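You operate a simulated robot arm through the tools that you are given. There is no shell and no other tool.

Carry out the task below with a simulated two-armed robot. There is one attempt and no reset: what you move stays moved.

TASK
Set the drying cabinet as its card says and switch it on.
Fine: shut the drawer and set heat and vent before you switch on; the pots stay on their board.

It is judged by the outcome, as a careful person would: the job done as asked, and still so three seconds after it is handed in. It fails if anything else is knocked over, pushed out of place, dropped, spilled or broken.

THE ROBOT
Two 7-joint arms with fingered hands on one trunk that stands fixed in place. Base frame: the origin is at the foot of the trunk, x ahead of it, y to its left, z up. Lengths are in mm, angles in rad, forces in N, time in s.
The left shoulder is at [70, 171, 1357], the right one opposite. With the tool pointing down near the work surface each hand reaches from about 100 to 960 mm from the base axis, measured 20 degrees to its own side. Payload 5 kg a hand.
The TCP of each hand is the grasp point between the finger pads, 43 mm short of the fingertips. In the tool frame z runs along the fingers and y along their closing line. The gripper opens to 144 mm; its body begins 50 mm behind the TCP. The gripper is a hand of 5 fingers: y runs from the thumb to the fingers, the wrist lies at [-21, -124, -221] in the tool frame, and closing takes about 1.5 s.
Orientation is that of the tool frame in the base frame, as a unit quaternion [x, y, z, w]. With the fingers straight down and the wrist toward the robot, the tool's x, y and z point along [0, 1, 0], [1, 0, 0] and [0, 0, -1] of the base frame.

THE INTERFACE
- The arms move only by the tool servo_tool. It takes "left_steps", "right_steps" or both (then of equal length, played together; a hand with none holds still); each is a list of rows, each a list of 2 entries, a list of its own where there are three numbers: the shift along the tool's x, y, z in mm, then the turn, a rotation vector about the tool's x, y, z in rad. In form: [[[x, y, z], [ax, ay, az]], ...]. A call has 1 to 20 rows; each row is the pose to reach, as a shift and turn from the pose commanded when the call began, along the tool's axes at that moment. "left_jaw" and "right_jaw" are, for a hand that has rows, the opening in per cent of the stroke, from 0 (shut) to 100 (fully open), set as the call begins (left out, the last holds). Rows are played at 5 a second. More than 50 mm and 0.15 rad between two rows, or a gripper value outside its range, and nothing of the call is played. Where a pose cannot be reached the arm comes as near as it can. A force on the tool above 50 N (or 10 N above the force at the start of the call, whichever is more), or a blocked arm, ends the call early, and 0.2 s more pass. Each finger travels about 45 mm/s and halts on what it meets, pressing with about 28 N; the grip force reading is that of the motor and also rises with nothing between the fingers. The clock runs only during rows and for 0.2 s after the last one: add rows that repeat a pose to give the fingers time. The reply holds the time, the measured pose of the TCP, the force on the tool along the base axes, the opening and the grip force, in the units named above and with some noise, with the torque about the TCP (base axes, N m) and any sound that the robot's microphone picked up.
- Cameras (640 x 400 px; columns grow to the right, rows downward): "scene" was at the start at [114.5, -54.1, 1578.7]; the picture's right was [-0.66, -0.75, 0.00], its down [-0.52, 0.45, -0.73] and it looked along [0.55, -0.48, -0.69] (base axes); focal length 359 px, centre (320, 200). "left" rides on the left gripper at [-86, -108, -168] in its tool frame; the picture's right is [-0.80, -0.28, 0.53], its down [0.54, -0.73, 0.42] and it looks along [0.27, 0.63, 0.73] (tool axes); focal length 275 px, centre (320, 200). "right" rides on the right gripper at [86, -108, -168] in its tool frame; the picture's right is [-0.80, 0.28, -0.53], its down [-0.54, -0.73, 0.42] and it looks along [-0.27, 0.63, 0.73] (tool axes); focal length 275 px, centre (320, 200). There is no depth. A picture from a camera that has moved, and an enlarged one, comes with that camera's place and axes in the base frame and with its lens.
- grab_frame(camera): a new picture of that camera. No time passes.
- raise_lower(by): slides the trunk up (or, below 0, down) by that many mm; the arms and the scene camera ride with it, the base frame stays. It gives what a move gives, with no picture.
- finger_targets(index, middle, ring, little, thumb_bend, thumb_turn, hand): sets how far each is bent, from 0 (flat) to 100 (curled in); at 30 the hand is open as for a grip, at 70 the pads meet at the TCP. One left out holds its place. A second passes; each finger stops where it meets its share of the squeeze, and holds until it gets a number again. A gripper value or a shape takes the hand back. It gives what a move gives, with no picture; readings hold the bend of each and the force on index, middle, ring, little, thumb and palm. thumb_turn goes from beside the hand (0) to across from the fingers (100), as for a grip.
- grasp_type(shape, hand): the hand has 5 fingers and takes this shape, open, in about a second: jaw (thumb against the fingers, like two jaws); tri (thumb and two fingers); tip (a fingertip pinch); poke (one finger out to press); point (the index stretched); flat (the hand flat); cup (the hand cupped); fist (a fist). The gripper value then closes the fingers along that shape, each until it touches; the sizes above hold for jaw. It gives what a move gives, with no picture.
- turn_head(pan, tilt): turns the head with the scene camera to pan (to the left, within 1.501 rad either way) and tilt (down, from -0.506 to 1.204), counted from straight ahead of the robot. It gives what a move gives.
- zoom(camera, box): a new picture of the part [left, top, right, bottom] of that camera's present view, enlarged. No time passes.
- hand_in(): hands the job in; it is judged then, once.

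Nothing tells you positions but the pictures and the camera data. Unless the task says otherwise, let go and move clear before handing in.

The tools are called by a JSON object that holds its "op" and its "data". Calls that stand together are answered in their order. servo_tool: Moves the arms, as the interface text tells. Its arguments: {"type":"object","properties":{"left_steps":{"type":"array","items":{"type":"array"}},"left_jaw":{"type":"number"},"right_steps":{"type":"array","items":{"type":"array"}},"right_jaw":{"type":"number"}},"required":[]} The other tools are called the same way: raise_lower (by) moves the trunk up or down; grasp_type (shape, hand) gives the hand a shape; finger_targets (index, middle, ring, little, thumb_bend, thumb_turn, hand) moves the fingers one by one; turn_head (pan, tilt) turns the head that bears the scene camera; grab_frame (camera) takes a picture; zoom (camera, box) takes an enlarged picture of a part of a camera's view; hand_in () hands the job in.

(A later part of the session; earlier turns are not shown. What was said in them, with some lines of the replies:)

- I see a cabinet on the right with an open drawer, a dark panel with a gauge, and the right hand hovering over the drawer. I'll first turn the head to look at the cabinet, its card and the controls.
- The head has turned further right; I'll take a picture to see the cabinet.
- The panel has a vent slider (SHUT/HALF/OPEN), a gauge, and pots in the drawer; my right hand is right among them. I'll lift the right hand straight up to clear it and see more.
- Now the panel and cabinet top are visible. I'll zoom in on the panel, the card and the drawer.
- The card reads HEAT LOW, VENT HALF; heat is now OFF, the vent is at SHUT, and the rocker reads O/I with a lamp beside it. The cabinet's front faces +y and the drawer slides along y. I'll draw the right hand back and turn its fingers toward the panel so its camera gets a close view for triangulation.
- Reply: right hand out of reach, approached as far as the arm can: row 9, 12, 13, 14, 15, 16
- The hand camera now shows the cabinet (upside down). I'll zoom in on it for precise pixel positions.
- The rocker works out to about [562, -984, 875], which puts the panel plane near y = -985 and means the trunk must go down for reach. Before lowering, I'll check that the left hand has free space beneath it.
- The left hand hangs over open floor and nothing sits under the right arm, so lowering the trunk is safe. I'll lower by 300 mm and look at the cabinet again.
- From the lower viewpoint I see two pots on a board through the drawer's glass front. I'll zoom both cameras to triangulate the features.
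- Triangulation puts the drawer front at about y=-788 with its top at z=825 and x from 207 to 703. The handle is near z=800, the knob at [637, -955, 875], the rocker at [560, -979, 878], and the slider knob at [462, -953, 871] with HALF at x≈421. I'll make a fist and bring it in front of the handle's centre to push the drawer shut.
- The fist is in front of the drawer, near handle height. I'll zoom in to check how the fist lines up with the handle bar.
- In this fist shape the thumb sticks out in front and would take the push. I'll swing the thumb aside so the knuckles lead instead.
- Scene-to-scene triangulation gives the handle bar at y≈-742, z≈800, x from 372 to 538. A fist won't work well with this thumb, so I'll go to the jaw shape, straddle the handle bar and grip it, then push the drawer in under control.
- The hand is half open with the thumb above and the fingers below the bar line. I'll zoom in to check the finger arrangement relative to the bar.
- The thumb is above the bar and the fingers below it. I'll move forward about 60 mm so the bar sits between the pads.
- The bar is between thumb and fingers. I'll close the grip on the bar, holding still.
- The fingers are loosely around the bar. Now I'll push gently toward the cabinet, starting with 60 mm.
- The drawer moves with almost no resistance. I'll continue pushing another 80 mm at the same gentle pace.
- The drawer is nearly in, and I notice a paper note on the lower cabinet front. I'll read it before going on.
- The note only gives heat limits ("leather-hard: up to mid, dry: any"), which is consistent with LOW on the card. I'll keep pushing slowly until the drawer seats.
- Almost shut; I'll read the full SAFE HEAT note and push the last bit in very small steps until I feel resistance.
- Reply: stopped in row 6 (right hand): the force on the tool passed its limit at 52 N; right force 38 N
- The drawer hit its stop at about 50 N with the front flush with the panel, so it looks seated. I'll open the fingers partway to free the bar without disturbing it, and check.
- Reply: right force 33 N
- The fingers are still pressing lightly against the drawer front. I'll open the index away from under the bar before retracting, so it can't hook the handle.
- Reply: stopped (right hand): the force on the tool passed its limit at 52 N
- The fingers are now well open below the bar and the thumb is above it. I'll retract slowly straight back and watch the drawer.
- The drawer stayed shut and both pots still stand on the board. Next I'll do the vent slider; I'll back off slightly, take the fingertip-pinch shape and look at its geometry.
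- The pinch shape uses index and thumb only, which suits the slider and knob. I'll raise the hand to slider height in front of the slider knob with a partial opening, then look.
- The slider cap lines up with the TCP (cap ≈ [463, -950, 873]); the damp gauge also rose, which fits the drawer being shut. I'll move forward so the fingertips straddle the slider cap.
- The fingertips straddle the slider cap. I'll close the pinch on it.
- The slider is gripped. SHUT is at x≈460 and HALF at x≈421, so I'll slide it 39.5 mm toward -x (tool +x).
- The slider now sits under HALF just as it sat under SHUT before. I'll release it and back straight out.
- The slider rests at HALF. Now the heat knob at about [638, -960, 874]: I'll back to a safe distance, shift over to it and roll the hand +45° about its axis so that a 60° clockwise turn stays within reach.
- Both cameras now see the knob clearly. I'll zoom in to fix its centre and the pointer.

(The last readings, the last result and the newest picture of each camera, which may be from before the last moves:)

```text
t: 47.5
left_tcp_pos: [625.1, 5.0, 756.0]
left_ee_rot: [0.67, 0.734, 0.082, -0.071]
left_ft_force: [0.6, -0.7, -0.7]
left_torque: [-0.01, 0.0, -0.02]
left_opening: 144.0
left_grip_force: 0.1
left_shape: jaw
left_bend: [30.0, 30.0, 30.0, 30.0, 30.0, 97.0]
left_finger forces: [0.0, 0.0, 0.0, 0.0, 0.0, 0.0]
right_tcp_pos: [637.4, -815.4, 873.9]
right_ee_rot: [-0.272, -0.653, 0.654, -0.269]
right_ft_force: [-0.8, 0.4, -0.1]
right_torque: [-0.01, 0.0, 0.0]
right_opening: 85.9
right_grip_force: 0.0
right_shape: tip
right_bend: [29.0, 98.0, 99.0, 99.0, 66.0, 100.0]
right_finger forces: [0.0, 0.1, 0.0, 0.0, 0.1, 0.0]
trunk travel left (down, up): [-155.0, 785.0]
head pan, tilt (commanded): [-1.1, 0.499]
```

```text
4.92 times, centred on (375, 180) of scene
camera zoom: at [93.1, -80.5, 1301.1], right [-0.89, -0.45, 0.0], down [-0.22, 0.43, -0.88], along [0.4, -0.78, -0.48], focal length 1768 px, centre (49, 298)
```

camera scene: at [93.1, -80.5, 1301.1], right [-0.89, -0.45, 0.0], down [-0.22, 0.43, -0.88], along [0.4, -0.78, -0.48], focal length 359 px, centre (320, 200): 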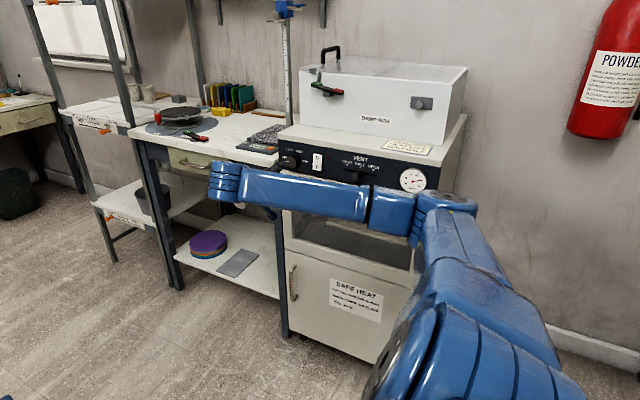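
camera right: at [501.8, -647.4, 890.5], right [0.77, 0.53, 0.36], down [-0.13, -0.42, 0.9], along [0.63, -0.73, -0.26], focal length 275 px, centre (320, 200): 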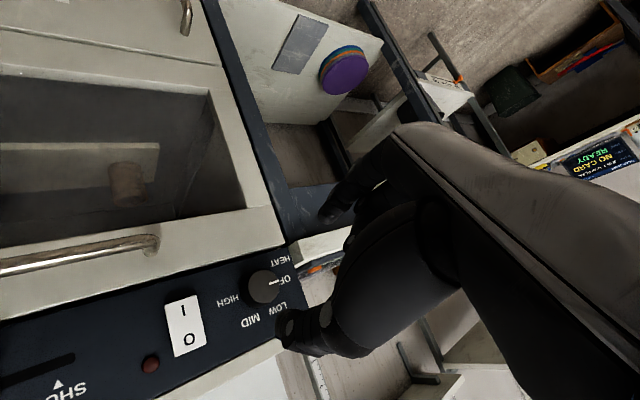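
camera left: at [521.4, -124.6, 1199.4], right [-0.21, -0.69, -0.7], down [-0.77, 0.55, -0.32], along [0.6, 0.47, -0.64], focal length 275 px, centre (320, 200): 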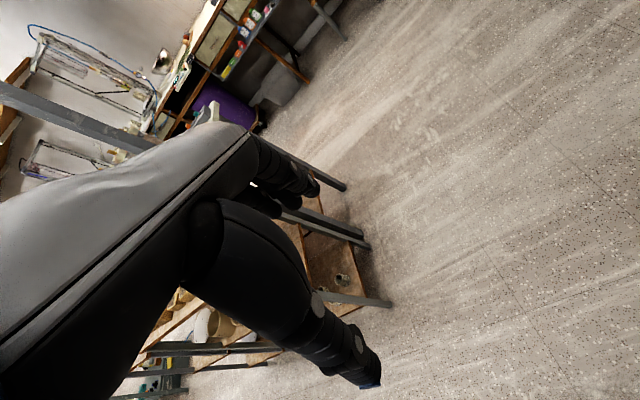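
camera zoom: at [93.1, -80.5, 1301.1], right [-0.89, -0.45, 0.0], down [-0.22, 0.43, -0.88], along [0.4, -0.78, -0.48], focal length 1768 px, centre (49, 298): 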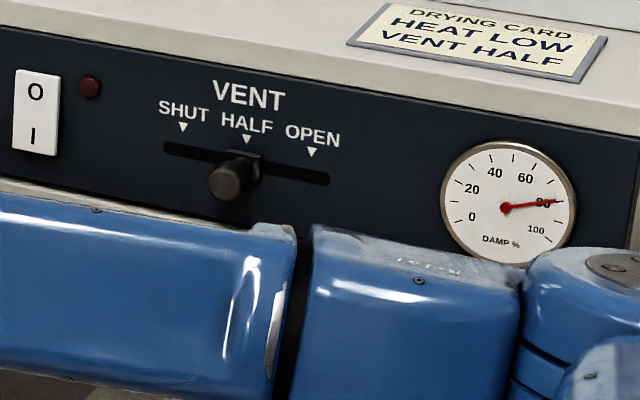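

The knob centre is at about [639, -957, 874], the pointer is at OFF (180°), and LOW is 60° clockwise. I'll approach straight in so the fingertips straddle the knob.

{"op": "servo_tool", "data": {"right_steps": [[[-1, 1, 15], [0, 0, 0]], [[-1, 1, 30], [0, 0, 0]], [[-1, 1, 45], [0, 0, 0]], [[-1, 1, 60], [0, 0, 0]], [[-1, 1, 75], [0, 0, 0]], [[-1, 1, 88], [0, 0, 0]], [[-1, 1, 98], [0, 0, 0]], [[-1, 1, 104], [0, 0, 0]], [[-1, 1, 109], [0, 0, 0]]]}}

{"op": "zoom", "data": {"camera": "right", "box": [200, 180, 400, 360]}}

{"op": "zoom", "data": {"camera": "scene", "box": [250, 120, 350, 200]}}

```text
t: 49.5
left_tcp_pos: [625.7, 3.8, 755.0]
left_ee_rot: [0.67, 0.734, 0.082, -0.071]
left_ft_force: [0.5, 0.3, 0.0]
left_torque: [0.03, 0.03, 0.02]
left_opening: 143.4
left_grip_force: 0.0
left_shape: jaw
left_bend: [30.0, 30.0, 30.0, 30.0, 30.0, 97.0]
left_finger forces: [0.0, 0.0, 0.0, 0.0, 0.0, 0.0]
right_tcp_pos: [639.0, -925.1, 872.9]
right_ee_rot: [0.273, 0.654, -0.653, 0.268]
right_ft_force: [0.5, -0.4, 0.4]
right_torque: [0.01, -0.02, -0.02]
right_opening: 86.2
right_grip_force: 0.1
right_shape: tip
right_bend: [29.0, 98.0, 99.0, 99.0, 66.0, 100.0]
right_finger forces: [0.0, 0.0, 0.0, 0.0, 0.1, 0.0]
trunk travel left (down, up): [-155.0, 785.0]
head pan, tilt (commanded): [-1.1, 0.499]
```

```text
2.22 times, centred on (300, 270) of right
camera zoom: at [502.5, -757.1, 889.7], right [0.77, 0.53, 0.36], down [-0.13, -0.43, 0.9], along [0.63, -0.73, -0.26], focal length 612 px, centre (364, 44)
```

zoom: 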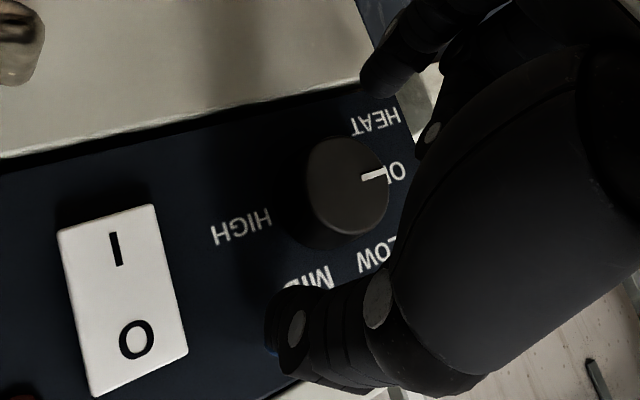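

```text
5.00 times, centred on (300, 160) of scene
camera zoom: at [93.6, -80.9, 1301.0], right [-0.89, -0.45, 0.0], down [-0.22, 0.43, -0.88], along [0.4, -0.78, -0.48], focal length 1795 px, centre (420, 400)
```

zoom: 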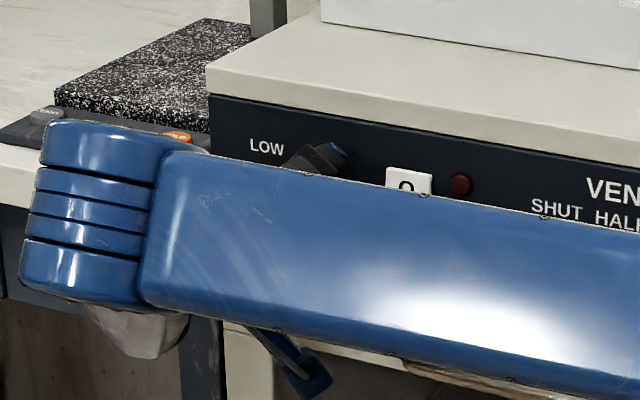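

The knob is centred between thumb and index. I'll close the pinch on it.

{"op": "servo_tool", "data": {"right_steps": [[[0, 0, 0], [0, 0, 0]], [[0, 0, 0], [0, 0, 0]], [[0, 0, 0], [0, 0, 0]], [[0, 0, 0], [0, 0, 0]], [[0, 0, 0], [0, 0, 0]], [[0, 0, 0], [0, 0, 0]], [[0, 0, 0], [0, 0, 0]], [[0, 0, 0], [0, 0, 0]]], "right_jaw": 10}}

{"op": "zoom", "data": {"camera": "right", "box": [200, 180, 400, 360]}}

```text
t: 51.4
left_tcp_pos: [624.0, 4.6, 755.1]
left_ee_rot: [0.671, 0.734, 0.082, -0.071]
left_ft_force: [0.1, -0.1, 0.3]
left_torque: [-0.02, -0.02, 0.0]
left_opening: 143.9
left_grip_force: 0.1
left_shape: jaw
left_bend: [30.0, 30.0, 30.0, 30.0, 30.0, 97.0]
left_finger forces: [0.1, 0.0, 0.1, 0.0, 0.0, 0.1]
right_tcp_pos: [639.9, -925.4, 872.6]
right_ee_rot: [-0.272, -0.653, 0.653, -0.268]
right_ft_force: [-1.1, -2.2, 2.3]
right_torque: [-0.03, -0.01, 0.02]
right_opening: 32.0
right_grip_force: 28.0
right_shape: tip
right_bend: [73.0, 100.0, 100.0, 100.0, 74.0, 100.0]
right_finger forces: [24.1, 0.0, 0.0, 0.0, 25.9, 0.1]
trunk travel left (down, up): [-155.0, 785.0]
head pan, tilt (commanded): [-1.1, 0.499]
```

```text
2.22 times, centred on (300, 270) of right
camera zoom: at [502.4, -757.0, 889.9], right [0.77, 0.53, 0.36], down [-0.13, -0.42, 0.9], along [0.63, -0.73, -0.26], focal length 612 px, centre (364, 44)
```

zoom: 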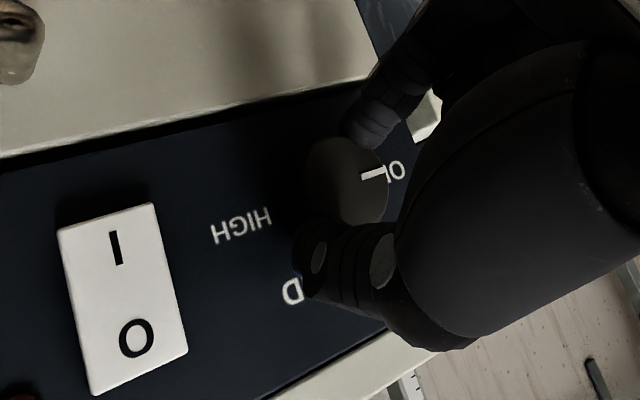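

The knob is firmly pinched. I'll rotate +60° about the tool axis (clockwise seen from the front) in small steps.

{"op": "servo_tool", "data": {"right_steps": [[[0, 0, 0], [0, 0, 0.1]], [[0, 0, 0], [0, 0, 0.2]], [[0, 0, 0], [0, 0, 0.3]], [[0, 0, 0], [0, 0, 0.4]], [[0, 0, 0], [0, 0, 0.5]], [[0, 0, 0], [0, 0, 0.6]], [[0, 0, 0], [0, 0, 0.7]], [[0, 0, 0], [0, 0, 0.8]], [[0, 0, 0], [0, 0, 0.9]], [[0, 0, 0], [0, 0, 1.0]], [[0, 0, 0], [0, 0, 1.05]], [[0, 0, 0], [0, 0, 1.05]]]}}

{"op": "zoom", "data": {"camera": "right", "box": [200, 180, 400, 360]}}

{"op": "grab_frame", "data": {"camera": "scene"}}

```text
t: 54.0
left_tcp_pos: [625.2, 4.9, 756.4]
left_ee_rot: [0.671, 0.734, 0.082, -0.07]
left_ft_force: [0.1, 0.5, -0.4]
left_torque: [0.0, -0.01, 0.02]
left_opening: 143.8
left_grip_force: 0.1
left_shape: jaw
left_bend: [30.0, 30.0, 30.0, 30.0, 30.0, 97.0]
left_finger forces: [0.0, 0.0, 0.1, 0.0, 0.1, 0.0]
right_tcp_pos: [639.2, -926.0, 872.4]
right_ee_rot: [0.564, 0.429, -0.431, 0.559]
right_ft_force: [3.9, -6.9, 4.5]
right_torque: [-0.2, -0.01, 0.3]
right_opening: 31.7
right_grip_force: 28.0
right_shape: tip
right_bend: [73.0, 100.0, 100.0, 100.0, 74.0, 100.0]
right_finger forces: [29.0, 0.0, 0.1, 0.0, 23.1, 0.0]
trunk travel left (down, up): [-155.0, 785.0]
head pan, tilt (commanded): [-1.1, 0.499]
```

```text
2.22 times, centred on (300, 270) of right
camera zoom: at [557.8, -756.6, 762.2], right [0.07, 0.53, 0.84], down [-0.84, -0.42, 0.33], along [0.53, -0.74, 0.42], focal length 612 px, centre (364, 44)
```

zoom: 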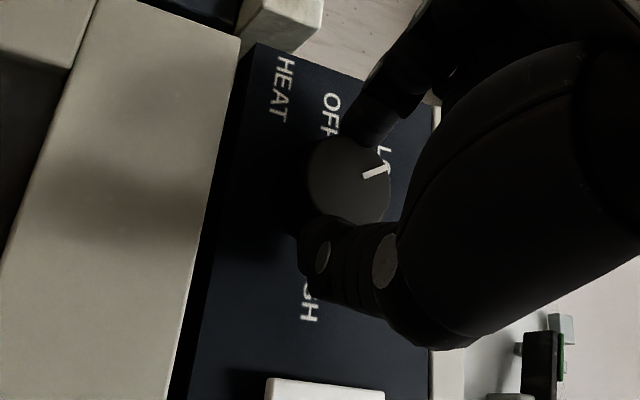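

```text
taken
camera scene: at [93.6, -80.8, 1301.1], right [-0.89, -0.45, 0.0], down [-0.22, 0.43, -0.88], along [0.4, -0.78, -0.48], focal length 359 px, centre (320, 200)
```

scene: 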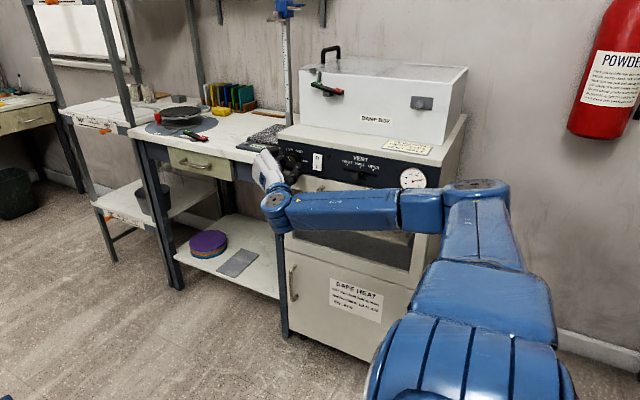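

The knob turned with the hand and points near LOW. I'll zoom in closely to judge whether it's exact.

{"op": "zoom", "data": {"camera": "right", "box": [270, 200, 350, 260]}}

{"op": "zoom", "data": {"camera": "scene", "box": [240, 130, 340, 200]}}

```text
6.67 times, centred on (310, 230) of right
camera zoom: at [557.8, -756.6, 762.2], right [0.07, 0.53, 0.84], down [-0.84, -0.42, 0.33], along [0.53, -0.74, 0.42], focal length 1835 px, centre (387, 0)
```

zoom: 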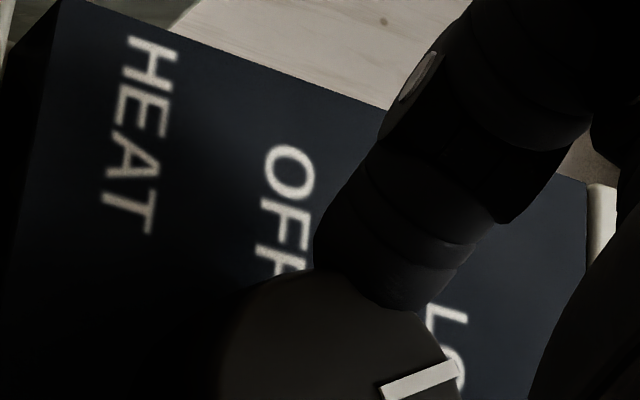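

```text
5.71 times, centred on (290, 165) of scene
camera zoom: at [93.6, -80.8, 1301.1], right [-0.89, -0.45, 0.0], down [-0.22, 0.43, -0.88], along [0.4, -0.78, -0.48], focal length 2052 px, centre (491, 400)
```

zoom: 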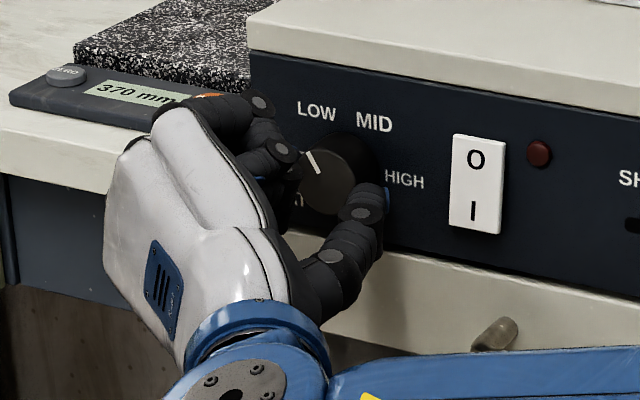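

The pointer is at about 47–50° of the needed 60°, so the grip lagged slightly. I'll turn another ~12° and look again.

{"op": "servo_tool", "data": {"right_steps": [[[0, 0, 0], [0, 0, 0.07]], [[0, 0, 0], [0, 0, 0.14]], [[0, 0, 0], [0, 0, 0.21]], [[0, 0, 0], [0, 0, 0.21]]]}}

{"op": "zoom", "data": {"camera": "scene", "box": [270, 135, 330, 175]}}

{"op": "zoom", "data": {"camera": "right", "box": [250, 180, 370, 270]}}

```text
t: 55.0
left_tcp_pos: [625.9, 4.5, 755.9]
left_ee_rot: [0.671, 0.733, 0.082, -0.07]
left_ft_force: [0.1, 0.7, -0.6]
left_torque: [-0.02, 0.02, 0.0]
left_opening: 143.7
left_grip_force: 0.0
left_shape: jaw
left_bend: [30.0, 30.0, 30.0, 30.0, 30.0, 97.0]
left_finger forces: [0.0, 0.0, 0.1, 0.0, 0.0, 0.1]
right_tcp_pos: [638.8, -925.1, 872.5]
right_ee_rot: [0.606, 0.367, -0.369, 0.602]
right_ft_force: [4.0, -6.8, 3.9]
right_torque: [-0.21, 0.02, 0.28]
right_opening: 31.7
right_grip_force: 28.1
right_shape: tip
right_bend: [73.0, 100.0, 100.0, 100.0, 74.0, 100.0]
right_finger forces: [29.2, 0.1, 0.0, 0.0, 23.6, 0.0]
trunk travel left (down, up): [-155.0, 785.0]
head pan, tilt (commanded): [-1.1, 0.499]
```

```text
10.00 times, centred on (300, 155) of scene
camera zoom: at [93.6, -80.7, 1301.0], right [-0.89, -0.45, 0.0], down [-0.22, 0.43, -0.88], along [0.4, -0.78, -0.48], focal length 3590 px, centre (520, 650)
```

zoom: 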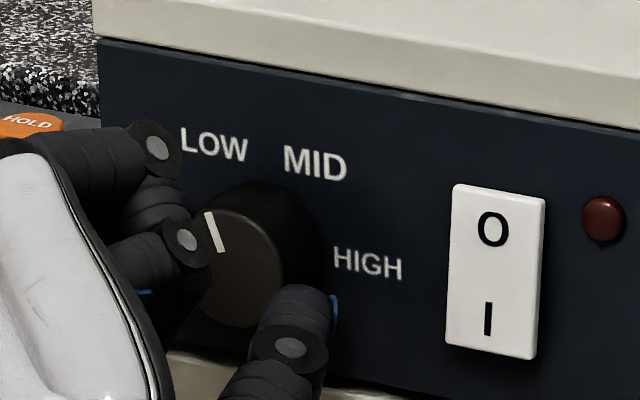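

```text
4.44 times, centred on (310, 225) of right
camera zoom: at [582.9, -756.7, 747.5], right [-0.11, 0.53, 0.84], down [-0.9, -0.42, 0.15], along [0.43, -0.74, 0.52], focal length 1224 px, centre (364, 89)
```

zoom: 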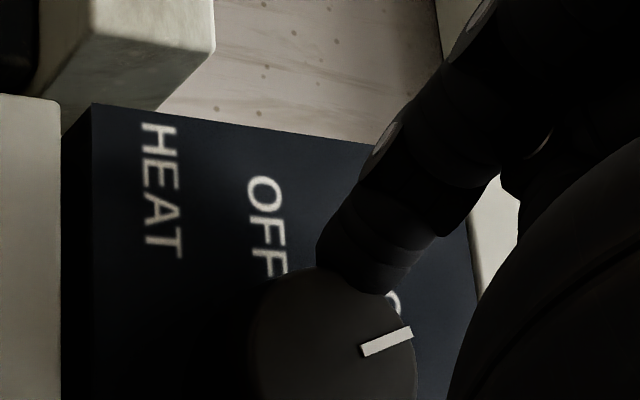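

Recomputing with the hand camera, the pointer was exactly at 60° after the first turn and is now about 71°, so the scene view misled me and the grip isn't slipping. I'll turn back the extra 12°.

{"op": "servo_tool", "data": {"right_steps": [[[0, 0, 0], [0, 0, -0.07]], [[0, 0, 0], [0, 0, -0.14]], [[0, 0, 0], [0, 0, -0.205]], [[0, 0, 0], [0, 0, -0.205]]]}}

{"op": "zoom", "data": {"camera": "scene", "box": [270, 135, 330, 175]}}

{"op": "zoom", "data": {"camera": "right", "box": [250, 180, 370, 270]}}

```text
t: 56.0
left_tcp_pos: [624.6, 4.4, 755.7]
left_ee_rot: [0.67, 0.734, 0.082, -0.07]
left_ft_force: [0.3, -0.7, 0.0]
left_torque: [-0.03, 0.0, 0.01]
left_opening: 143.8
left_grip_force: 0.1
left_shape: jaw
left_bend: [30.0, 30.0, 30.0, 30.0, 30.0, 97.0]
left_finger forces: [0.0, 0.0, 0.1, 0.0, 0.0, 0.1]
right_tcp_pos: [638.3, -926.1, 873.0]
right_ee_rot: [0.564, 0.429, -0.429, 0.56]
right_ft_force: [2.3, -3.5, 3.5]
right_torque: [-0.12, 0.0, 0.18]
right_opening: 32.1
right_grip_force: 27.7
right_shape: tip
right_bend: [73.0, 100.0, 100.0, 100.0, 74.0, 100.0]
right_finger forces: [27.9, 0.0, 0.0, 0.0, 25.1, 0.0]
trunk travel left (down, up): [-155.0, 785.0]
head pan, tilt (commanded): [-1.1, 0.499]
```

```text
10.00 times, centred on (300, 155) of scene
camera zoom: at [93.4, -80.6, 1301.0], right [-0.89, -0.45, 0.0], down [-0.22, 0.43, -0.88], along [0.4, -0.78, -0.48], focal length 3590 px, centre (520, 650)
```

zoom: 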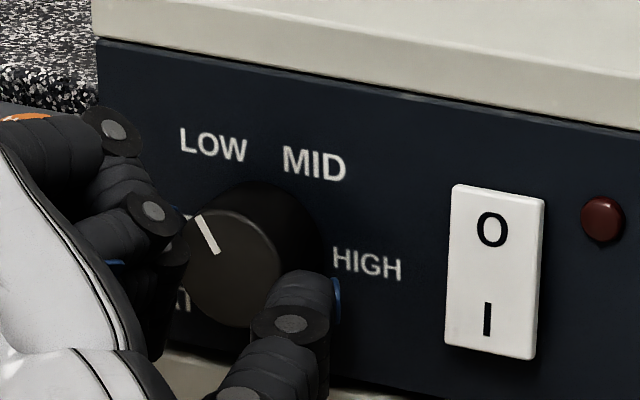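

```text
4.44 times, centred on (310, 225) of right
camera zoom: at [558.2, -756.6, 762.0], right [0.07, 0.53, 0.84], down [-0.85, -0.42, 0.33], along [0.53, -0.74, 0.42], focal length 1224 px, centre (364, 89)
```

zoom: 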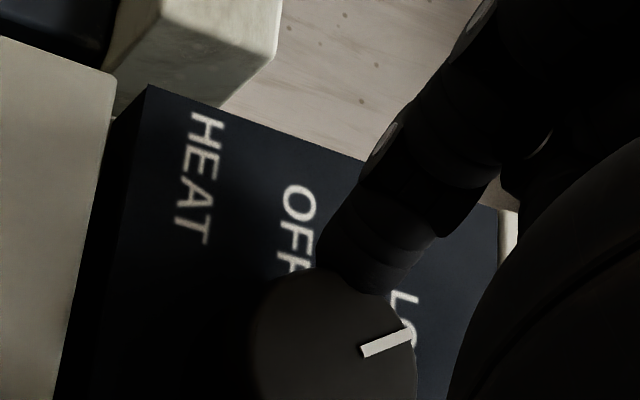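

The pointer is at about 58–60°, parallel to the direction of LOW. I'll release the knob and back straight out.

{"op": "servo_tool", "data": {"right_steps": [[[0, 0, 0], [0, 0, 0]], [[0, 0, 0], [0, 0, 0]], [[0, 0, 0], [0, 0, 0]], [[0, 0, 0], [0, 0, 0]], [[0, 0, 0], [0, 0, 0]], [[0, 0, 0], [0, 0, 0]]], "right_jaw": 50}}

{"op": "zoom", "data": {"camera": "scene", "box": [270, 135, 330, 175]}}

{"op": "zoom", "data": {"camera": "right", "box": [250, 180, 370, 270]}}

```text
t: 57.4
left_tcp_pos: [624.3, 4.2, 755.9]
left_ee_rot: [0.671, 0.733, 0.082, -0.07]
left_ft_force: [0.4, -0.9, 0.4]
left_torque: [-0.03, -0.01, 0.0]
left_opening: 143.8
left_grip_force: 0.1
left_shape: jaw
left_bend: [30.0, 30.0, 30.0, 30.0, 30.0, 97.0]
left_finger forces: [0.0, 0.0, 0.1, 0.0, 0.1, 0.0]
right_tcp_pos: [639.9, -927.2, 871.9]
right_ee_rot: [0.564, 0.429, -0.429, 0.56]
right_ft_force: [-0.7, 0.6, -0.6]
right_torque: [-0.02, -0.01, 0.06]
right_opening: 71.1
right_grip_force: 0.0
right_shape: tip
right_bend: [73.0, 98.0, 99.0, 99.0, 71.0, 100.0]
right_finger forces: [0.0, 0.1, 0.0, 0.0, 0.1, 0.0]
trunk travel left (down, up): [-155.0, 785.0]
head pan, tilt (commanded): [-1.1, 0.499]
```

```text
10.00 times, centred on (300, 155) of scene
camera zoom: at [93.6, -80.8, 1301.0], right [-0.89, -0.45, 0.0], down [-0.22, 0.43, -0.88], along [0.4, -0.78, -0.48], focal length 3590 px, centre (520, 650)
```

zoom: 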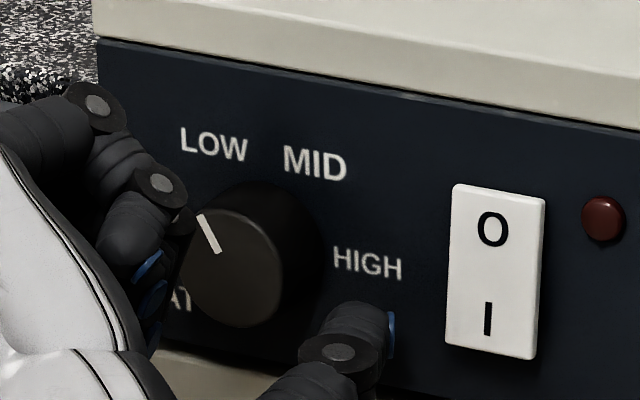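

```text
4.44 times, centred on (310, 225) of right
camera zoom: at [558.4, -756.7, 761.7], right [0.07, 0.53, 0.84], down [-0.85, -0.42, 0.33], along [0.53, -0.74, 0.42], focal length 1224 px, centre (364, 89)
```

zoom: 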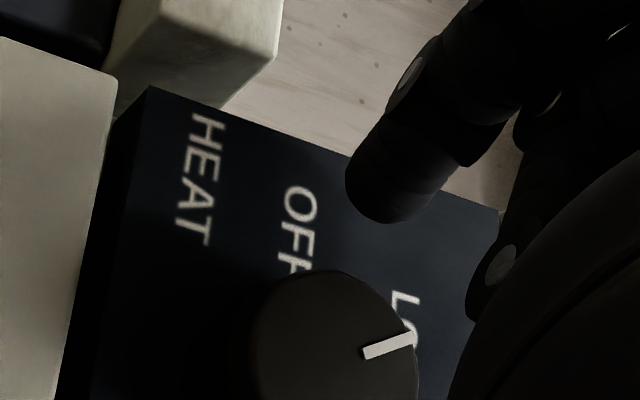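

The knob stayed at LOW on release. I'll retract from it and take the poke shape for the switch.

{"op": "servo_tool", "data": {"right_steps": [[[0, 0, -8], [0, 0, 0]], [[0, 0, -20], [0, 0, 0]], [[0, 0, -35], [0, 0, 0]], [[0, 0, -55], [0, 0, 0]], [[0, 0, -75], [0, 0, 0]], [[0, 0, -95], [0, 0, 0]], [[0, 0, -110], [0, 0, 0]]]}}

{"op": "grasp_type", "data": {"hand": "right", "shape": "poke"}}

{"op": "grab_frame", "data": {"camera": "right"}}

{"op": "zoom", "data": {"camera": "scene", "box": [240, 120, 400, 240]}}

```text
t: 59.0
left_tcp_pos: [625.1, 4.8, 755.1]
left_ee_rot: [0.67, 0.734, 0.082, -0.07]
left_ft_force: [0.0, -0.7, 0.1]
left_torque: [0.0, -0.02, -0.01]
left_opening: 143.6
left_grip_force: 0.0
left_shape: jaw
left_bend: [30.0, 30.0, 30.0, 30.0, 30.0, 97.0]
left_finger forces: [0.0, 0.0, 0.0, 0.0, 0.0, 0.0]
right_tcp_pos: [640.3, -815.4, 872.6]
right_ee_rot: [0.564, 0.428, -0.431, 0.559]
right_ft_force: [-0.3, 1.0, 0.4]
right_torque: [-0.05, 0.04, -0.01]
right_opening: 71.7
right_grip_force: 0.0
right_shape: tip
right_bend: [73.0, 98.0, 99.0, 99.0, 70.0, 100.0]
right_finger forces: [0.0, 0.0, 0.0, 0.0, 0.1, 0.0]
trunk travel left (down, up): [-155.0, 785.0]
head pan, tilt (commanded): [-1.1, 0.499]
```

```text
t: 59.9
left_tcp_pos: [624.9, 3.8, 756.0]
left_ee_rot: [0.67, 0.734, 0.082, -0.07]
left_ft_force: [0.0, 0.6, 0.6]
left_torque: [-0.01, 0.03, 0.0]
left_opening: 144.0
left_grip_force: 0.0
left_shape: jaw
left_bend: [30.0, 30.0, 30.0, 30.0, 30.0, 97.0]
left_finger forces: [0.0, 0.0, 0.1, 0.0, 0.1, 0.0]
right_tcp_pos: [639.8, -814.4, 871.7]
right_ee_rot: [0.564, 0.428, -0.43, 0.56]
right_ft_force: [-0.6, -0.2, 0.3]
right_torque: [-0.01, 0.0, 0.0]
right_opening: 0.0
right_grip_force: 0.1
right_shape: poke
right_bend: [70.0, 70.0, 99.0, 99.0, 100.0, 100.0]
right_finger forces: [0.0, 0.0, 0.0, 0.0, 0.1, 0.0]
trunk travel left (down, up): [-155.0, 785.0]
head pan, tilt (commanded): [-1.1, 0.499]
```

```text
taken
camera right: at [558.9, -646.3, 762.0], right [0.07, 0.53, 0.84], down [-0.85, -0.42, 0.33], along [0.53, -0.74, 0.42], focal length 275 px, centre (320, 200)
```

right: 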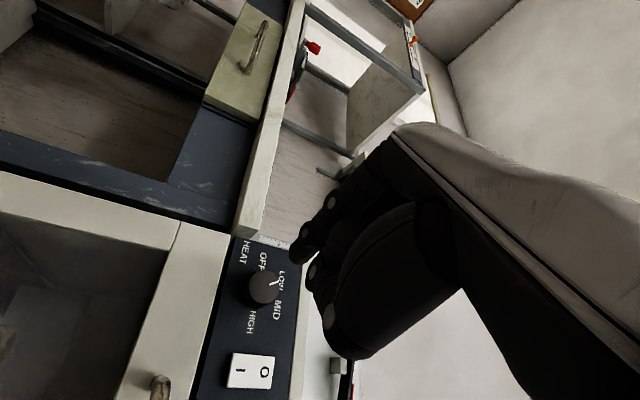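

```text
3.33 times, centred on (320, 180) of scene
camera zoom: at [93.6, -80.7, 1301.0], right [-0.89, -0.45, 0.0], down [-0.22, 0.43, -0.88], along [0.4, -0.78, -0.48], focal length 1197 px, centre (320, 267)
```

zoom: 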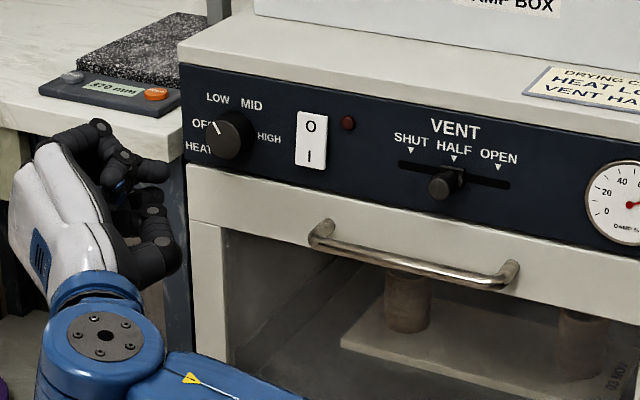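

All settings hold: heat at LOW, vent at HALF, drawer shut, lamp dark, pots fine. I'll zoom in to see exactly where the poking fingertips are.

{"op": "zoom", "data": {"camera": "right", "box": [260, 180, 420, 380]}}

{"op": "zoom", "data": {"camera": "scene", "box": [240, 140, 300, 200]}}

```text
2.00 times, centred on (340, 280) of right
camera zoom: at [558.9, -646.3, 762.0], right [0.07, 0.53, 0.84], down [-0.85, -0.42, 0.33], along [0.53, -0.74, 0.42], focal length 551 px, centre (280, 40)
```

zoom: 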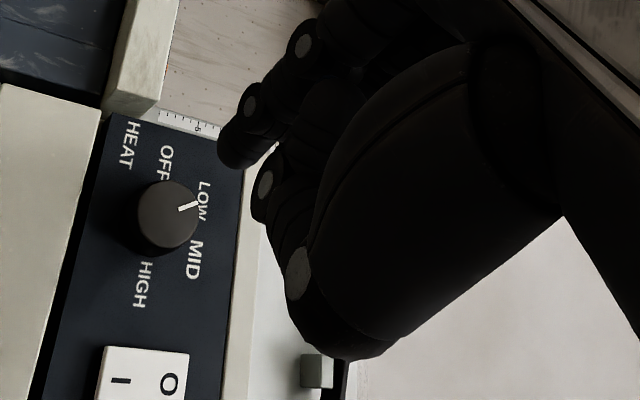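

```text
6.67 times, centred on (270, 170) of scene
camera zoom: at [93.6, -80.7, 1301.0], right [-0.89, -0.45, 0.0], down [-0.22, 0.43, -0.88], along [0.4, -0.78, -0.48], focal length 2394 px, centre (653, 400)
```

zoom: 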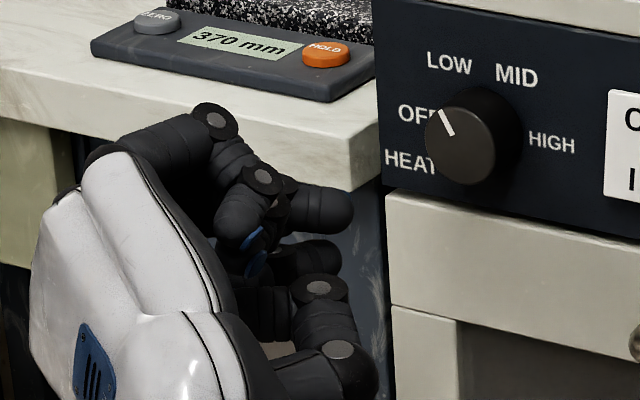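

Index and middle tips sit side by side vertically here, so both would press the rocker. I'll curl the middle finger so that only the index presses.

{"op": "finger_targets", "data": {"hand": "right", "index": 70, "middle": 100, "ring": 100, "little": 100}}

{"op": "zoom", "data": {"camera": "right", "box": [260, 180, 420, 380]}}

{"op": "zoom", "data": {"camera": "scene", "box": [240, 140, 300, 200]}}

```text
t: 60.9
left_tcp_pos: [625.9, 5.2, 755.1]
left_ee_rot: [0.671, 0.734, 0.082, -0.07]
left_ft_force: [0.1, 0.2, -0.6]
left_torque: [-0.01, -0.02, 0.02]
left_opening: 143.8
left_grip_force: 0.1
left_shape: jaw
left_bend: [30.0, 30.0, 30.0, 30.0, 30.0, 97.0]
left_finger forces: [0.0, 0.0, 0.0, 0.0, 0.0, 0.0]
right_tcp_pos: [638.7, -814.5, 872.3]
right_ee_rot: [0.564, 0.429, -0.429, 0.561]
right_ft_force: [0.2, 0.1, 0.2]
right_torque: [0.01, -0.04, 0.01]
right_opening: 50.7
right_grip_force: 0.1
right_shape: fingers
right_bend: [70.0, 100.0, 100.0, 100.0, 100.0, 100.0]
right_finger forces: [0.0, 0.1, 0.0, 0.0, 0.0, 0.0]
trunk travel left (down, up): [-155.0, 785.0]
head pan, tilt (commanded): [-1.1, 0.499]
```

```text
2.00 times, centred on (340, 280) of right
camera zoom: at [558.9, -646.2, 762.1], right [0.07, 0.53, 0.84], down [-0.85, -0.42, 0.33], along [0.53, -0.74, 0.42], focal length 551 px, centre (280, 40)
```

zoom: 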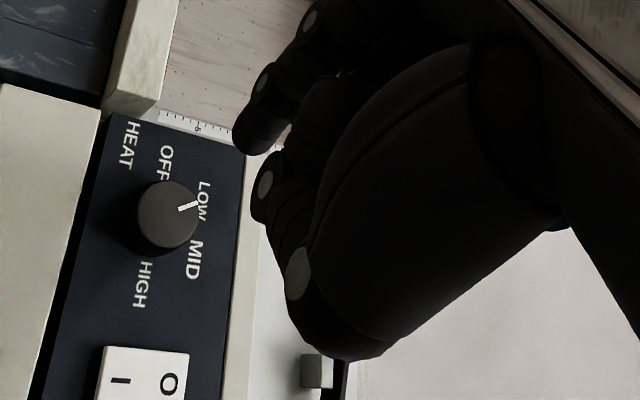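

```text
6.67 times, centred on (270, 170) of scene
camera zoom: at [93.6, -80.7, 1301.0], right [-0.89, -0.45, 0.0], down [-0.22, 0.43, -0.88], along [0.4, -0.78, -0.48], focal length 2394 px, centre (653, 400)
```

zoom: 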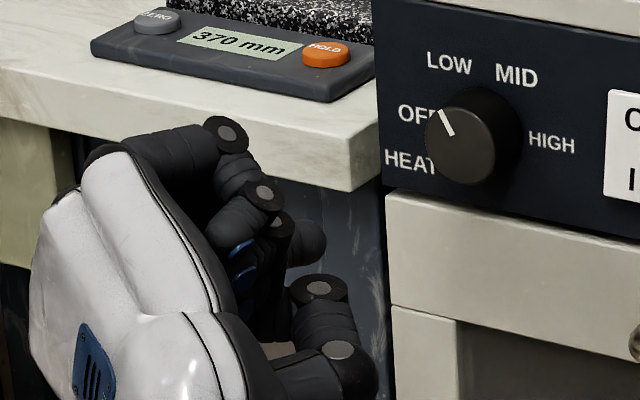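

The index tip is at about [648, -854, 867], an offset of (+8.6, -39.5, -5) from the TCP. The "I" half of the rocker is at about [559, -978, 862], so I'll slide across to it and approach most of the way.

{"op": "servo_tool", "data": {"right_steps": [[[-5, -22, 0], [0, 0, 0]], [[-9, -43, 0], [0, 0, 0]], [[-14, -65, 0], [0, 0, 0]], [[-18.2, -86.6, 0], [0, 0, 0]], [[-18.2, -86.6, 20], [0, 0, 0]], [[-18.2, -86.6, 40], [0, 0, 0]], [[-18.2, -86.6, 60], [0, 0, 0]], [[-18.2, -86.6, 80], [0, 0, 0]], [[-18.2, -86.6, 90], [0, 0, 0]], [[-18.2, -86.6, 90], [0, 0, 0]]]}}

{"op": "zoom", "data": {"camera": "right", "box": [200, 180, 400, 380]}}

{"op": "zoom", "data": {"camera": "scene", "box": [270, 130, 370, 200]}}

```text
t: 63.0
left_tcp_pos: [624.2, 5.4, 756.3]
left_ee_rot: [0.67, 0.734, 0.082, -0.071]
left_ft_force: [0.0, 0.1, -0.5]
left_torque: [0.0, 0.01, 0.0]
left_opening: 143.8
left_grip_force: 0.0
left_shape: jaw
left_bend: [30.0, 30.0, 30.0, 30.0, 30.0, 97.0]
left_finger forces: [0.1, 0.0, 0.0, 0.1, 0.0, 0.1]
right_tcp_pos: [550.8, -904.3, 866.8]
right_ee_rot: [0.564, 0.428, -0.429, 0.561]
right_ft_force: [0.3, -0.1, 0.3]
right_torque: [-0.02, 0.04, -0.01]
right_opening: 50.7
right_grip_force: 0.0
right_shape: fingers
right_bend: [70.0, 100.0, 100.0, 100.0, 100.0, 100.0]
right_finger forces: [0.0, 0.0, 0.0, 0.0, 0.0, 0.0]
trunk travel left (down, up): [-155.0, 785.0]
head pan, tilt (commanded): [-1.1, 0.499]
```

```text
2.00 times, centred on (300, 280) of right
camera zoom: at [470.3, -736.2, 755.8], right [0.07, 0.53, 0.84], down [-0.85, -0.42, 0.33], along [0.53, -0.74, 0.42], focal length 551 px, centre (360, 40)
```

zoom: 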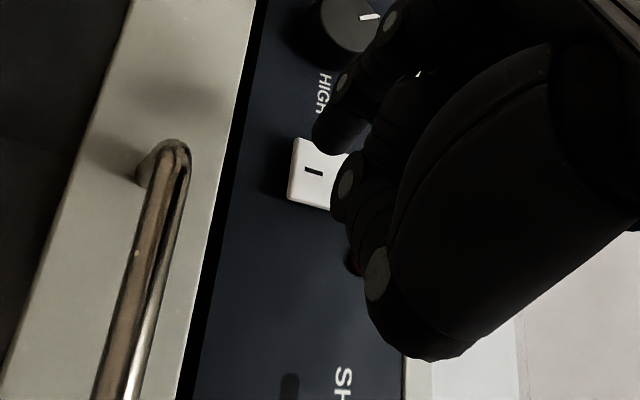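

```text
5.71 times, centred on (320, 165) of scene
camera zoom: at [93.5, -80.6, 1301.0], right [-0.89, -0.45, 0.0], down [-0.22, 0.43, -0.88], along [0.4, -0.78, -0.48], focal length 2052 px, centre (320, 400)
```

zoom: 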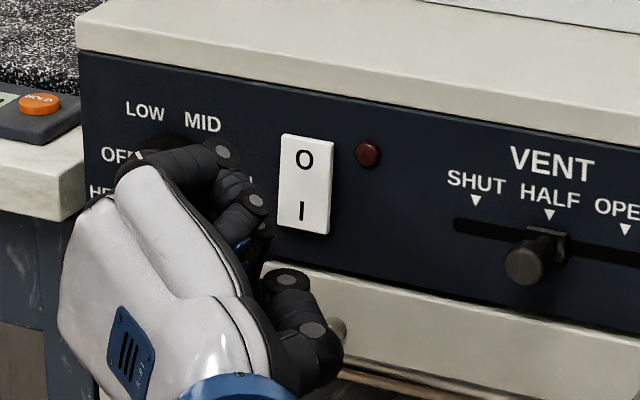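

The "I" face works out at about [555.5, -968, 868] with the rocker's lower edge at z≈856, and the index tip is right in front of it. I'll press forward in small steps.

{"op": "servo_tool", "data": {"right_steps": [[[-1, -2, 8], [0, 0, 0]], [[-1, -2, 15], [0, 0, 0]], [[-1, -2, 20], [0, 0, 0]], [[-1, -2, 23], [0, 0, 0]], [[-1, -2, 26], [0, 0, 0]], [[-1, -2, 28], [0, 0, 0]], [[-1, -2, 30], [0, 0, 0]], [[-1, -2, 32], [0, 0, 0]]]}}

{"op": "zoom", "data": {"camera": "right", "box": [200, 180, 400, 380]}}

{"op": "zoom", "data": {"camera": "scene", "box": [270, 130, 370, 200]}}

```text
t: 64.8
left_tcp_pos: [626.4, 8.5, 753.7]
left_ee_rot: [0.671, 0.734, 0.081, -0.07]
left_ft_force: [0.2, 0.1, 0.1]
left_torque: [0.03, 0.01, -0.02]
left_opening: 143.8
left_grip_force: 0.0
left_shape: jaw
left_bend: [30.0, 30.0, 30.0, 30.0, 30.0, 97.0]
left_finger forces: [0.1, 0.0, 0.0, 0.0, 0.0, 0.1]
right_tcp_pos: [552.8, -931.3, 869.3]
right_ee_rot: [0.562, 0.43, -0.428, 0.562]
right_ft_force: [12.7, 48.8, -7.1]
right_torque: [0.31, 0.03, 0.96]
right_opening: 48.3
right_grip_force: 24.6
right_shape: fingers
right_bend: [71.0, 100.0, 100.0, 100.0, 100.0, 100.0]
right_finger forces: [49.4, 0.1, 0.1, 0.0, 0.0, 0.0]
trunk travel left (down, up): [-155.0, 785.0]
head pan, tilt (commanded): [-1.1, 0.499]
```

```text
2.00 times, centred on (300, 280) of right
camera zoom: at [470.7, -763.4, 757.5], right [0.06, 0.53, 0.84], down [-0.84, -0.43, 0.33], along [0.54, -0.73, 0.42], focal length 551 px, centre (360, 40)
```

zoom: 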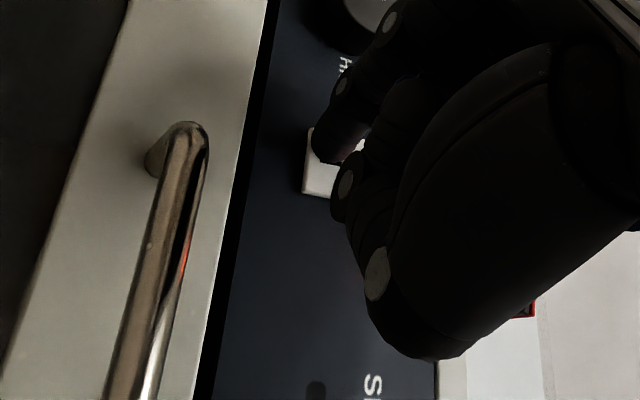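

```text
5.71 times, centred on (320, 165) of scene
camera zoom: at [95.9, -75.8, 1301.1], right [-0.89, -0.46, 0.0], down [-0.22, 0.42, -0.88], along [0.4, -0.78, -0.48], focal length 2052 px, centre (320, 400)
```

zoom: 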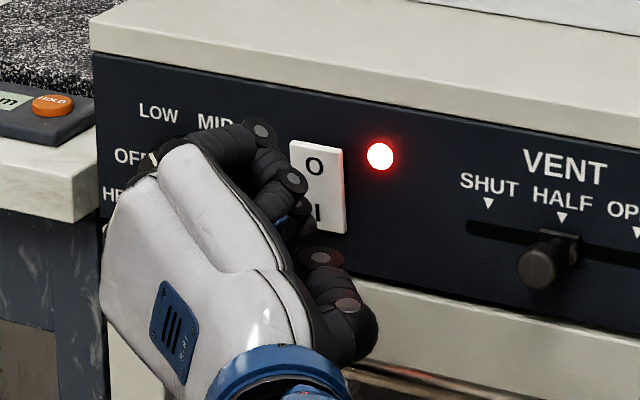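

The lamp is glowing red, so the switch is on. I'll back the finger straight out and check everything.

{"op": "servo_tool", "data": {"right_steps": [[[0, 0, -5], [0, 0, 0]], [[0, 0, -12], [0, 0, 0]], [[0, 0, -25], [0, 0, 0]], [[0, 0, -45], [0, 0, 0]], [[0, 0, -70], [0, 0, 0]], [[0, 0, -95], [0, 0, 0]], [[0, 0, -125], [0, 0, 0]], [[0, 0, -155], [0, 0, 0]], [[0, 0, -185], [0, 0, 0]]]}}

{"op": "grab_frame", "data": {"camera": "scene"}}

{"op": "zoom", "data": {"camera": "scene", "box": [270, 120, 450, 240]}}

{"op": "grab_frame", "data": {"camera": "right"}}

```text
t: 66.8
left_tcp_pos: [624.6, 5.0, 755.7]
left_ee_rot: [0.67, 0.735, 0.082, -0.07]
left_ft_force: [0.5, 0.7, 0.4]
left_torque: [-0.03, -0.01, -0.01]
left_opening: 144.0
left_grip_force: 0.0
left_shape: jaw
left_bend: [30.0, 30.0, 30.0, 30.0, 30.0, 97.0]
left_finger forces: [0.1, 0.0, 0.1, 0.0, 0.1, 0.0]
right_tcp_pos: [547.8, -751.4, 868.5]
right_ee_rot: [0.564, 0.427, -0.43, 0.561]
right_ft_force: [0.0, -0.3, -0.2]
right_torque: [0.03, 0.01, 0.0]
right_opening: 50.7
right_grip_force: 0.1
right_shape: fingers
right_bend: [70.0, 100.0, 100.0, 100.0, 100.0, 100.0]
right_finger forces: [0.1, 0.0, 0.1, 0.0, 0.1, 0.1]
trunk travel left (down, up): [-155.0, 785.0]
head pan, tilt (commanded): [-1.1, 0.499]
```

```text
taken
camera scene: at [93.7, -80.0, 1301.1], right [-0.89, -0.45, 0.0], down [-0.22, 0.43, -0.88], along [0.4, -0.78, -0.48], focal length 359 px, centre (320, 200)
```

scene: 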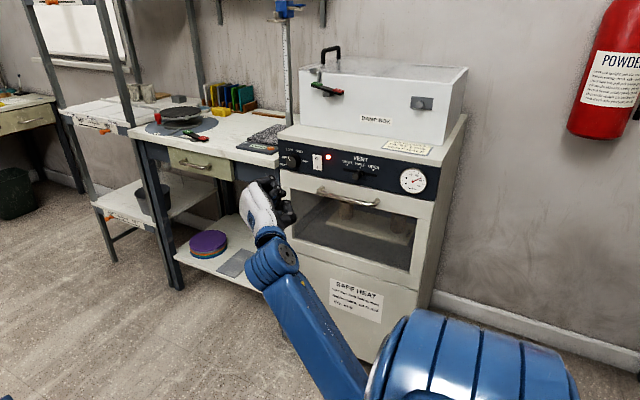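

```text
3.33 times, centred on (360, 180) of scene
camera zoom: at [93.7, -80.0, 1301.1], right [-0.89, -0.45, 0.0], down [-0.22, 0.43, -0.88], along [0.4, -0.78, -0.48], focal length 1197 px, centre (187, 267)
```

zoom: 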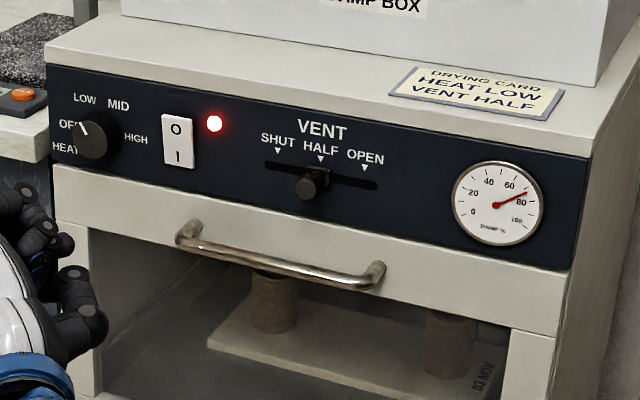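

```text
taken
camera right: at [467.9, -582.4, 757.8], right [0.07, 0.53, 0.84], down [-0.85, -0.42, 0.33], along [0.53, -0.74, 0.42], focal length 275 px, centre (320, 200)
```

right: 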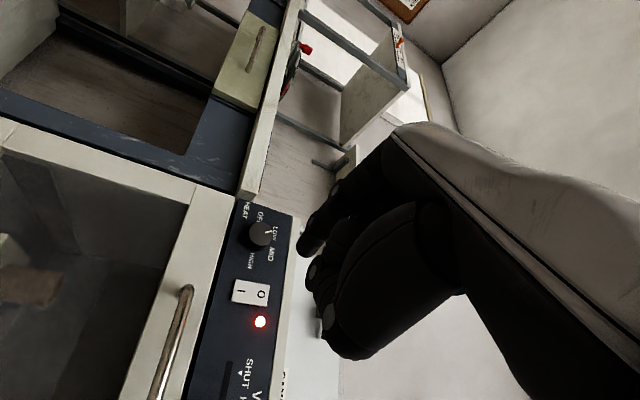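

The lamp stays lit with heat LOW, vent HALF and the pots upright on their board. I'll look closely at the knob pointer and at the drawer seam to be sure it's fully shut.

{"op": "zoom", "data": {"camera": "scene", "box": [275, 150, 335, 190]}}

{"op": "zoom", "data": {"camera": "scene", "box": [375, 170, 450, 220]}}

{"op": "zoom", "data": {"camera": "right", "box": [180, 180, 300, 330]}}

```text
10.00 times, centred on (305, 170) of scene
camera zoom: at [93.7, -80.0, 1301.1], right [-0.89, -0.45, 0.0], down [-0.22, 0.43, -0.88], along [0.4, -0.78, -0.48], focal length 3590 px, centre (470, 500)
```

zoom: 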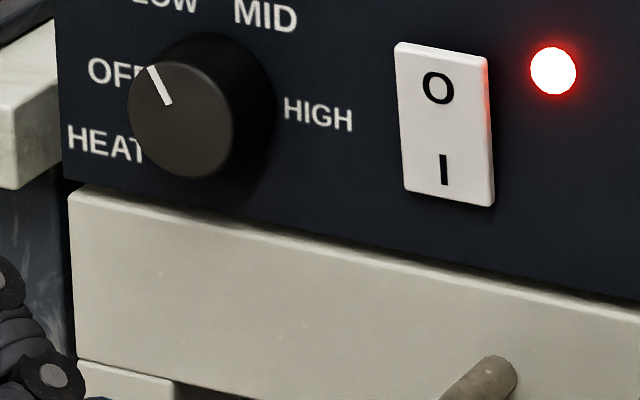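

```text
8.00 times, centred on (412, 195) of scene
camera zoom: at [93.7, -80.0, 1301.1], right [-0.89, -0.45, 0.0], down [-0.22, 0.43, -0.88], along [0.4, -0.78, -0.48], focal length 2872 px, centre (-420, 240)
```

zoom: 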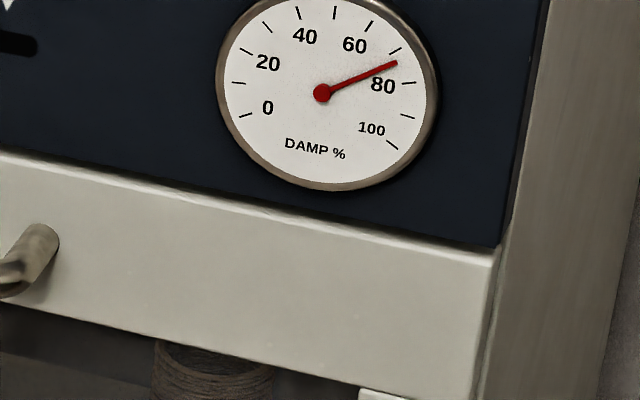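

```text
2.67 times, centred on (240, 255) of right
camera zoom: at [467.9, -582.4, 757.8], right [0.07, 0.53, 0.84], down [-0.85, -0.42, 0.33], along [0.53, -0.74, 0.42], focal length 734 px, centre (533, 53)
```

zoom: 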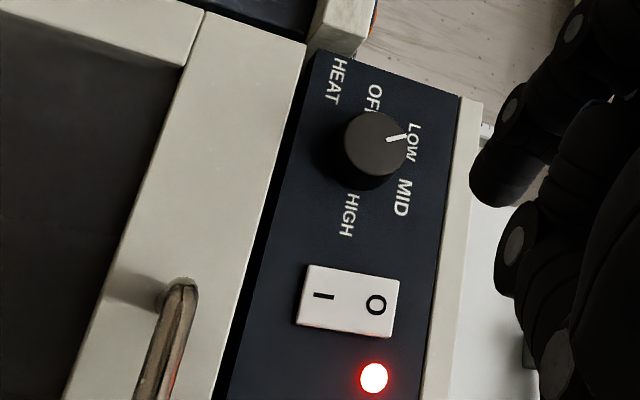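

The drawer handle has travelled about 202 mm, so its front is flush with the panel. The pointer sits on LOW, the slider is at HALF and the I side is pressed with the lamp lit. I'll draw the hand further clear, let a few seconds pass, and take a last look.

{"op": "servo_tool", "data": {"right_steps": [[[0, 0, -20], [0, 0, 0]], [[0, 0, -40], [0, 0, 0]], [[0, 0, -60], [0, 0, 0]], [[0, 0, -80], [0, 0, 0]], [[0, 0, -100], [0, 0, 0]], [[0, 0, -100], [0, 0, 0]], [[0, 0, -100], [0, 0, 0]], [[0, 0, -100], [0, 0, 0]], [[0, 0, -100], [0, 0, 0]], [[0, 0, -100], [0, 0, 0]], [[0, 0, -100], [0, 0, 0]], [[0, 0, -100], [0, 0, 0]], [[0, 0, -100], [0, 0, 0]], [[0, 0, -100], [0, 0, 0]], [[0, 0, -100], [0, 0, 0]]]}}

{"op": "grab_frame", "data": {"camera": "scene"}}

{"op": "zoom", "data": {"camera": "scene", "box": [270, 120, 450, 240]}}

```text
t: 70.0
left_tcp_pos: [624.6, 5.6, 756.3]
left_ee_rot: [0.67, 0.734, 0.082, -0.071]
left_ft_force: [-0.1, -0.1, 0.3]
left_torque: [-0.04, 0.01, 0.01]
left_opening: 144.0
left_grip_force: 0.1
left_shape: jaw
left_bend: [30.0, 30.0, 30.0, 30.0, 30.0, 97.0]
left_finger forces: [0.0, 0.0, 0.1, 0.1, 0.1, 0.1]
right_tcp_pos: [549.3, -653.2, 867.9]
right_ee_rot: [0.564, 0.429, -0.429, 0.561]
right_ft_force: [0.5, -0.2, -0.1]
right_torque: [0.02, -0.02, 0.0]
right_opening: 51.1
right_grip_force: 0.1
right_shape: fingers
right_bend: [70.0, 100.0, 100.0, 100.0, 100.0, 100.0]
right_finger forces: [0.0, 0.0, 0.0, 0.0, 0.0, 0.0]
trunk travel left (down, up): [-155.0, 785.0]
head pan, tilt (commanded): [-1.1, 0.499]
```

```text
taken
camera scene: at [93.6, -80.6, 1301.0], right [-0.89, -0.45, 0.0], down [-0.22, 0.43, -0.88], along [0.4, -0.78, -0.48], focal length 359 px, centre (320, 200)
```

scene: 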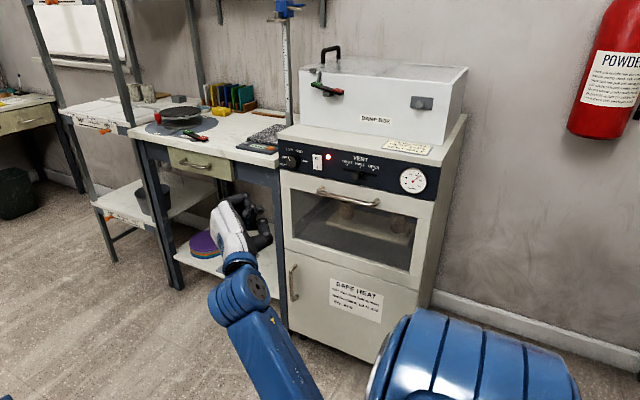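

```text
3.33 times, centred on (360, 180) of scene
camera zoom: at [93.6, -80.6, 1301.0], right [-0.89, -0.45, 0.0], down [-0.22, 0.43, -0.88], along [0.4, -0.78, -0.48], focal length 1197 px, centre (187, 267)
```

zoom: 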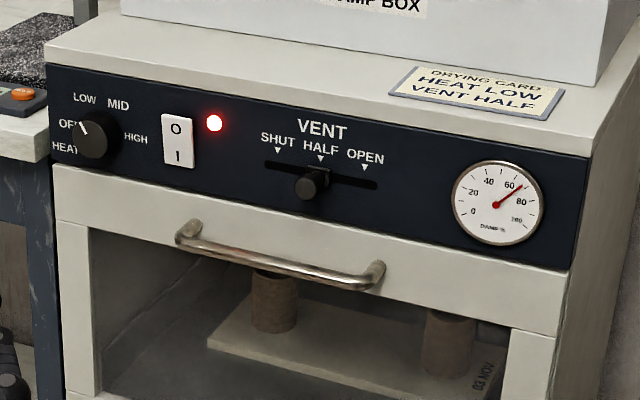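

The cabinet is running: the lamp is lit, the damp gauge is falling, heat is at LOW, vent is at HALF, the drawer is shut, and both pots stand on their board. The hand is well clear, so I'm handing the job in.

{"op": "hand_in", "data": {}}

```text
The job is handed in.
```

The drying cabinet is set as its card says and switched on, and I've handed the job in. I haven't had a verdict back.

- **Drawer:** pushed fully shut. Both pots are still standing on their board inside.
- **Heat:** LOW. I briefly turned the knob about 12° past it, then brought it back before switching on.
- **Vent:** HALF.
- **Power:** switched on last. The lamp is lit and the damp gauge was falling when I looked about five seconds later.

Nothing else on the cabinet or bench looked moved. The right hand was clear of the cabinet before hand-in.
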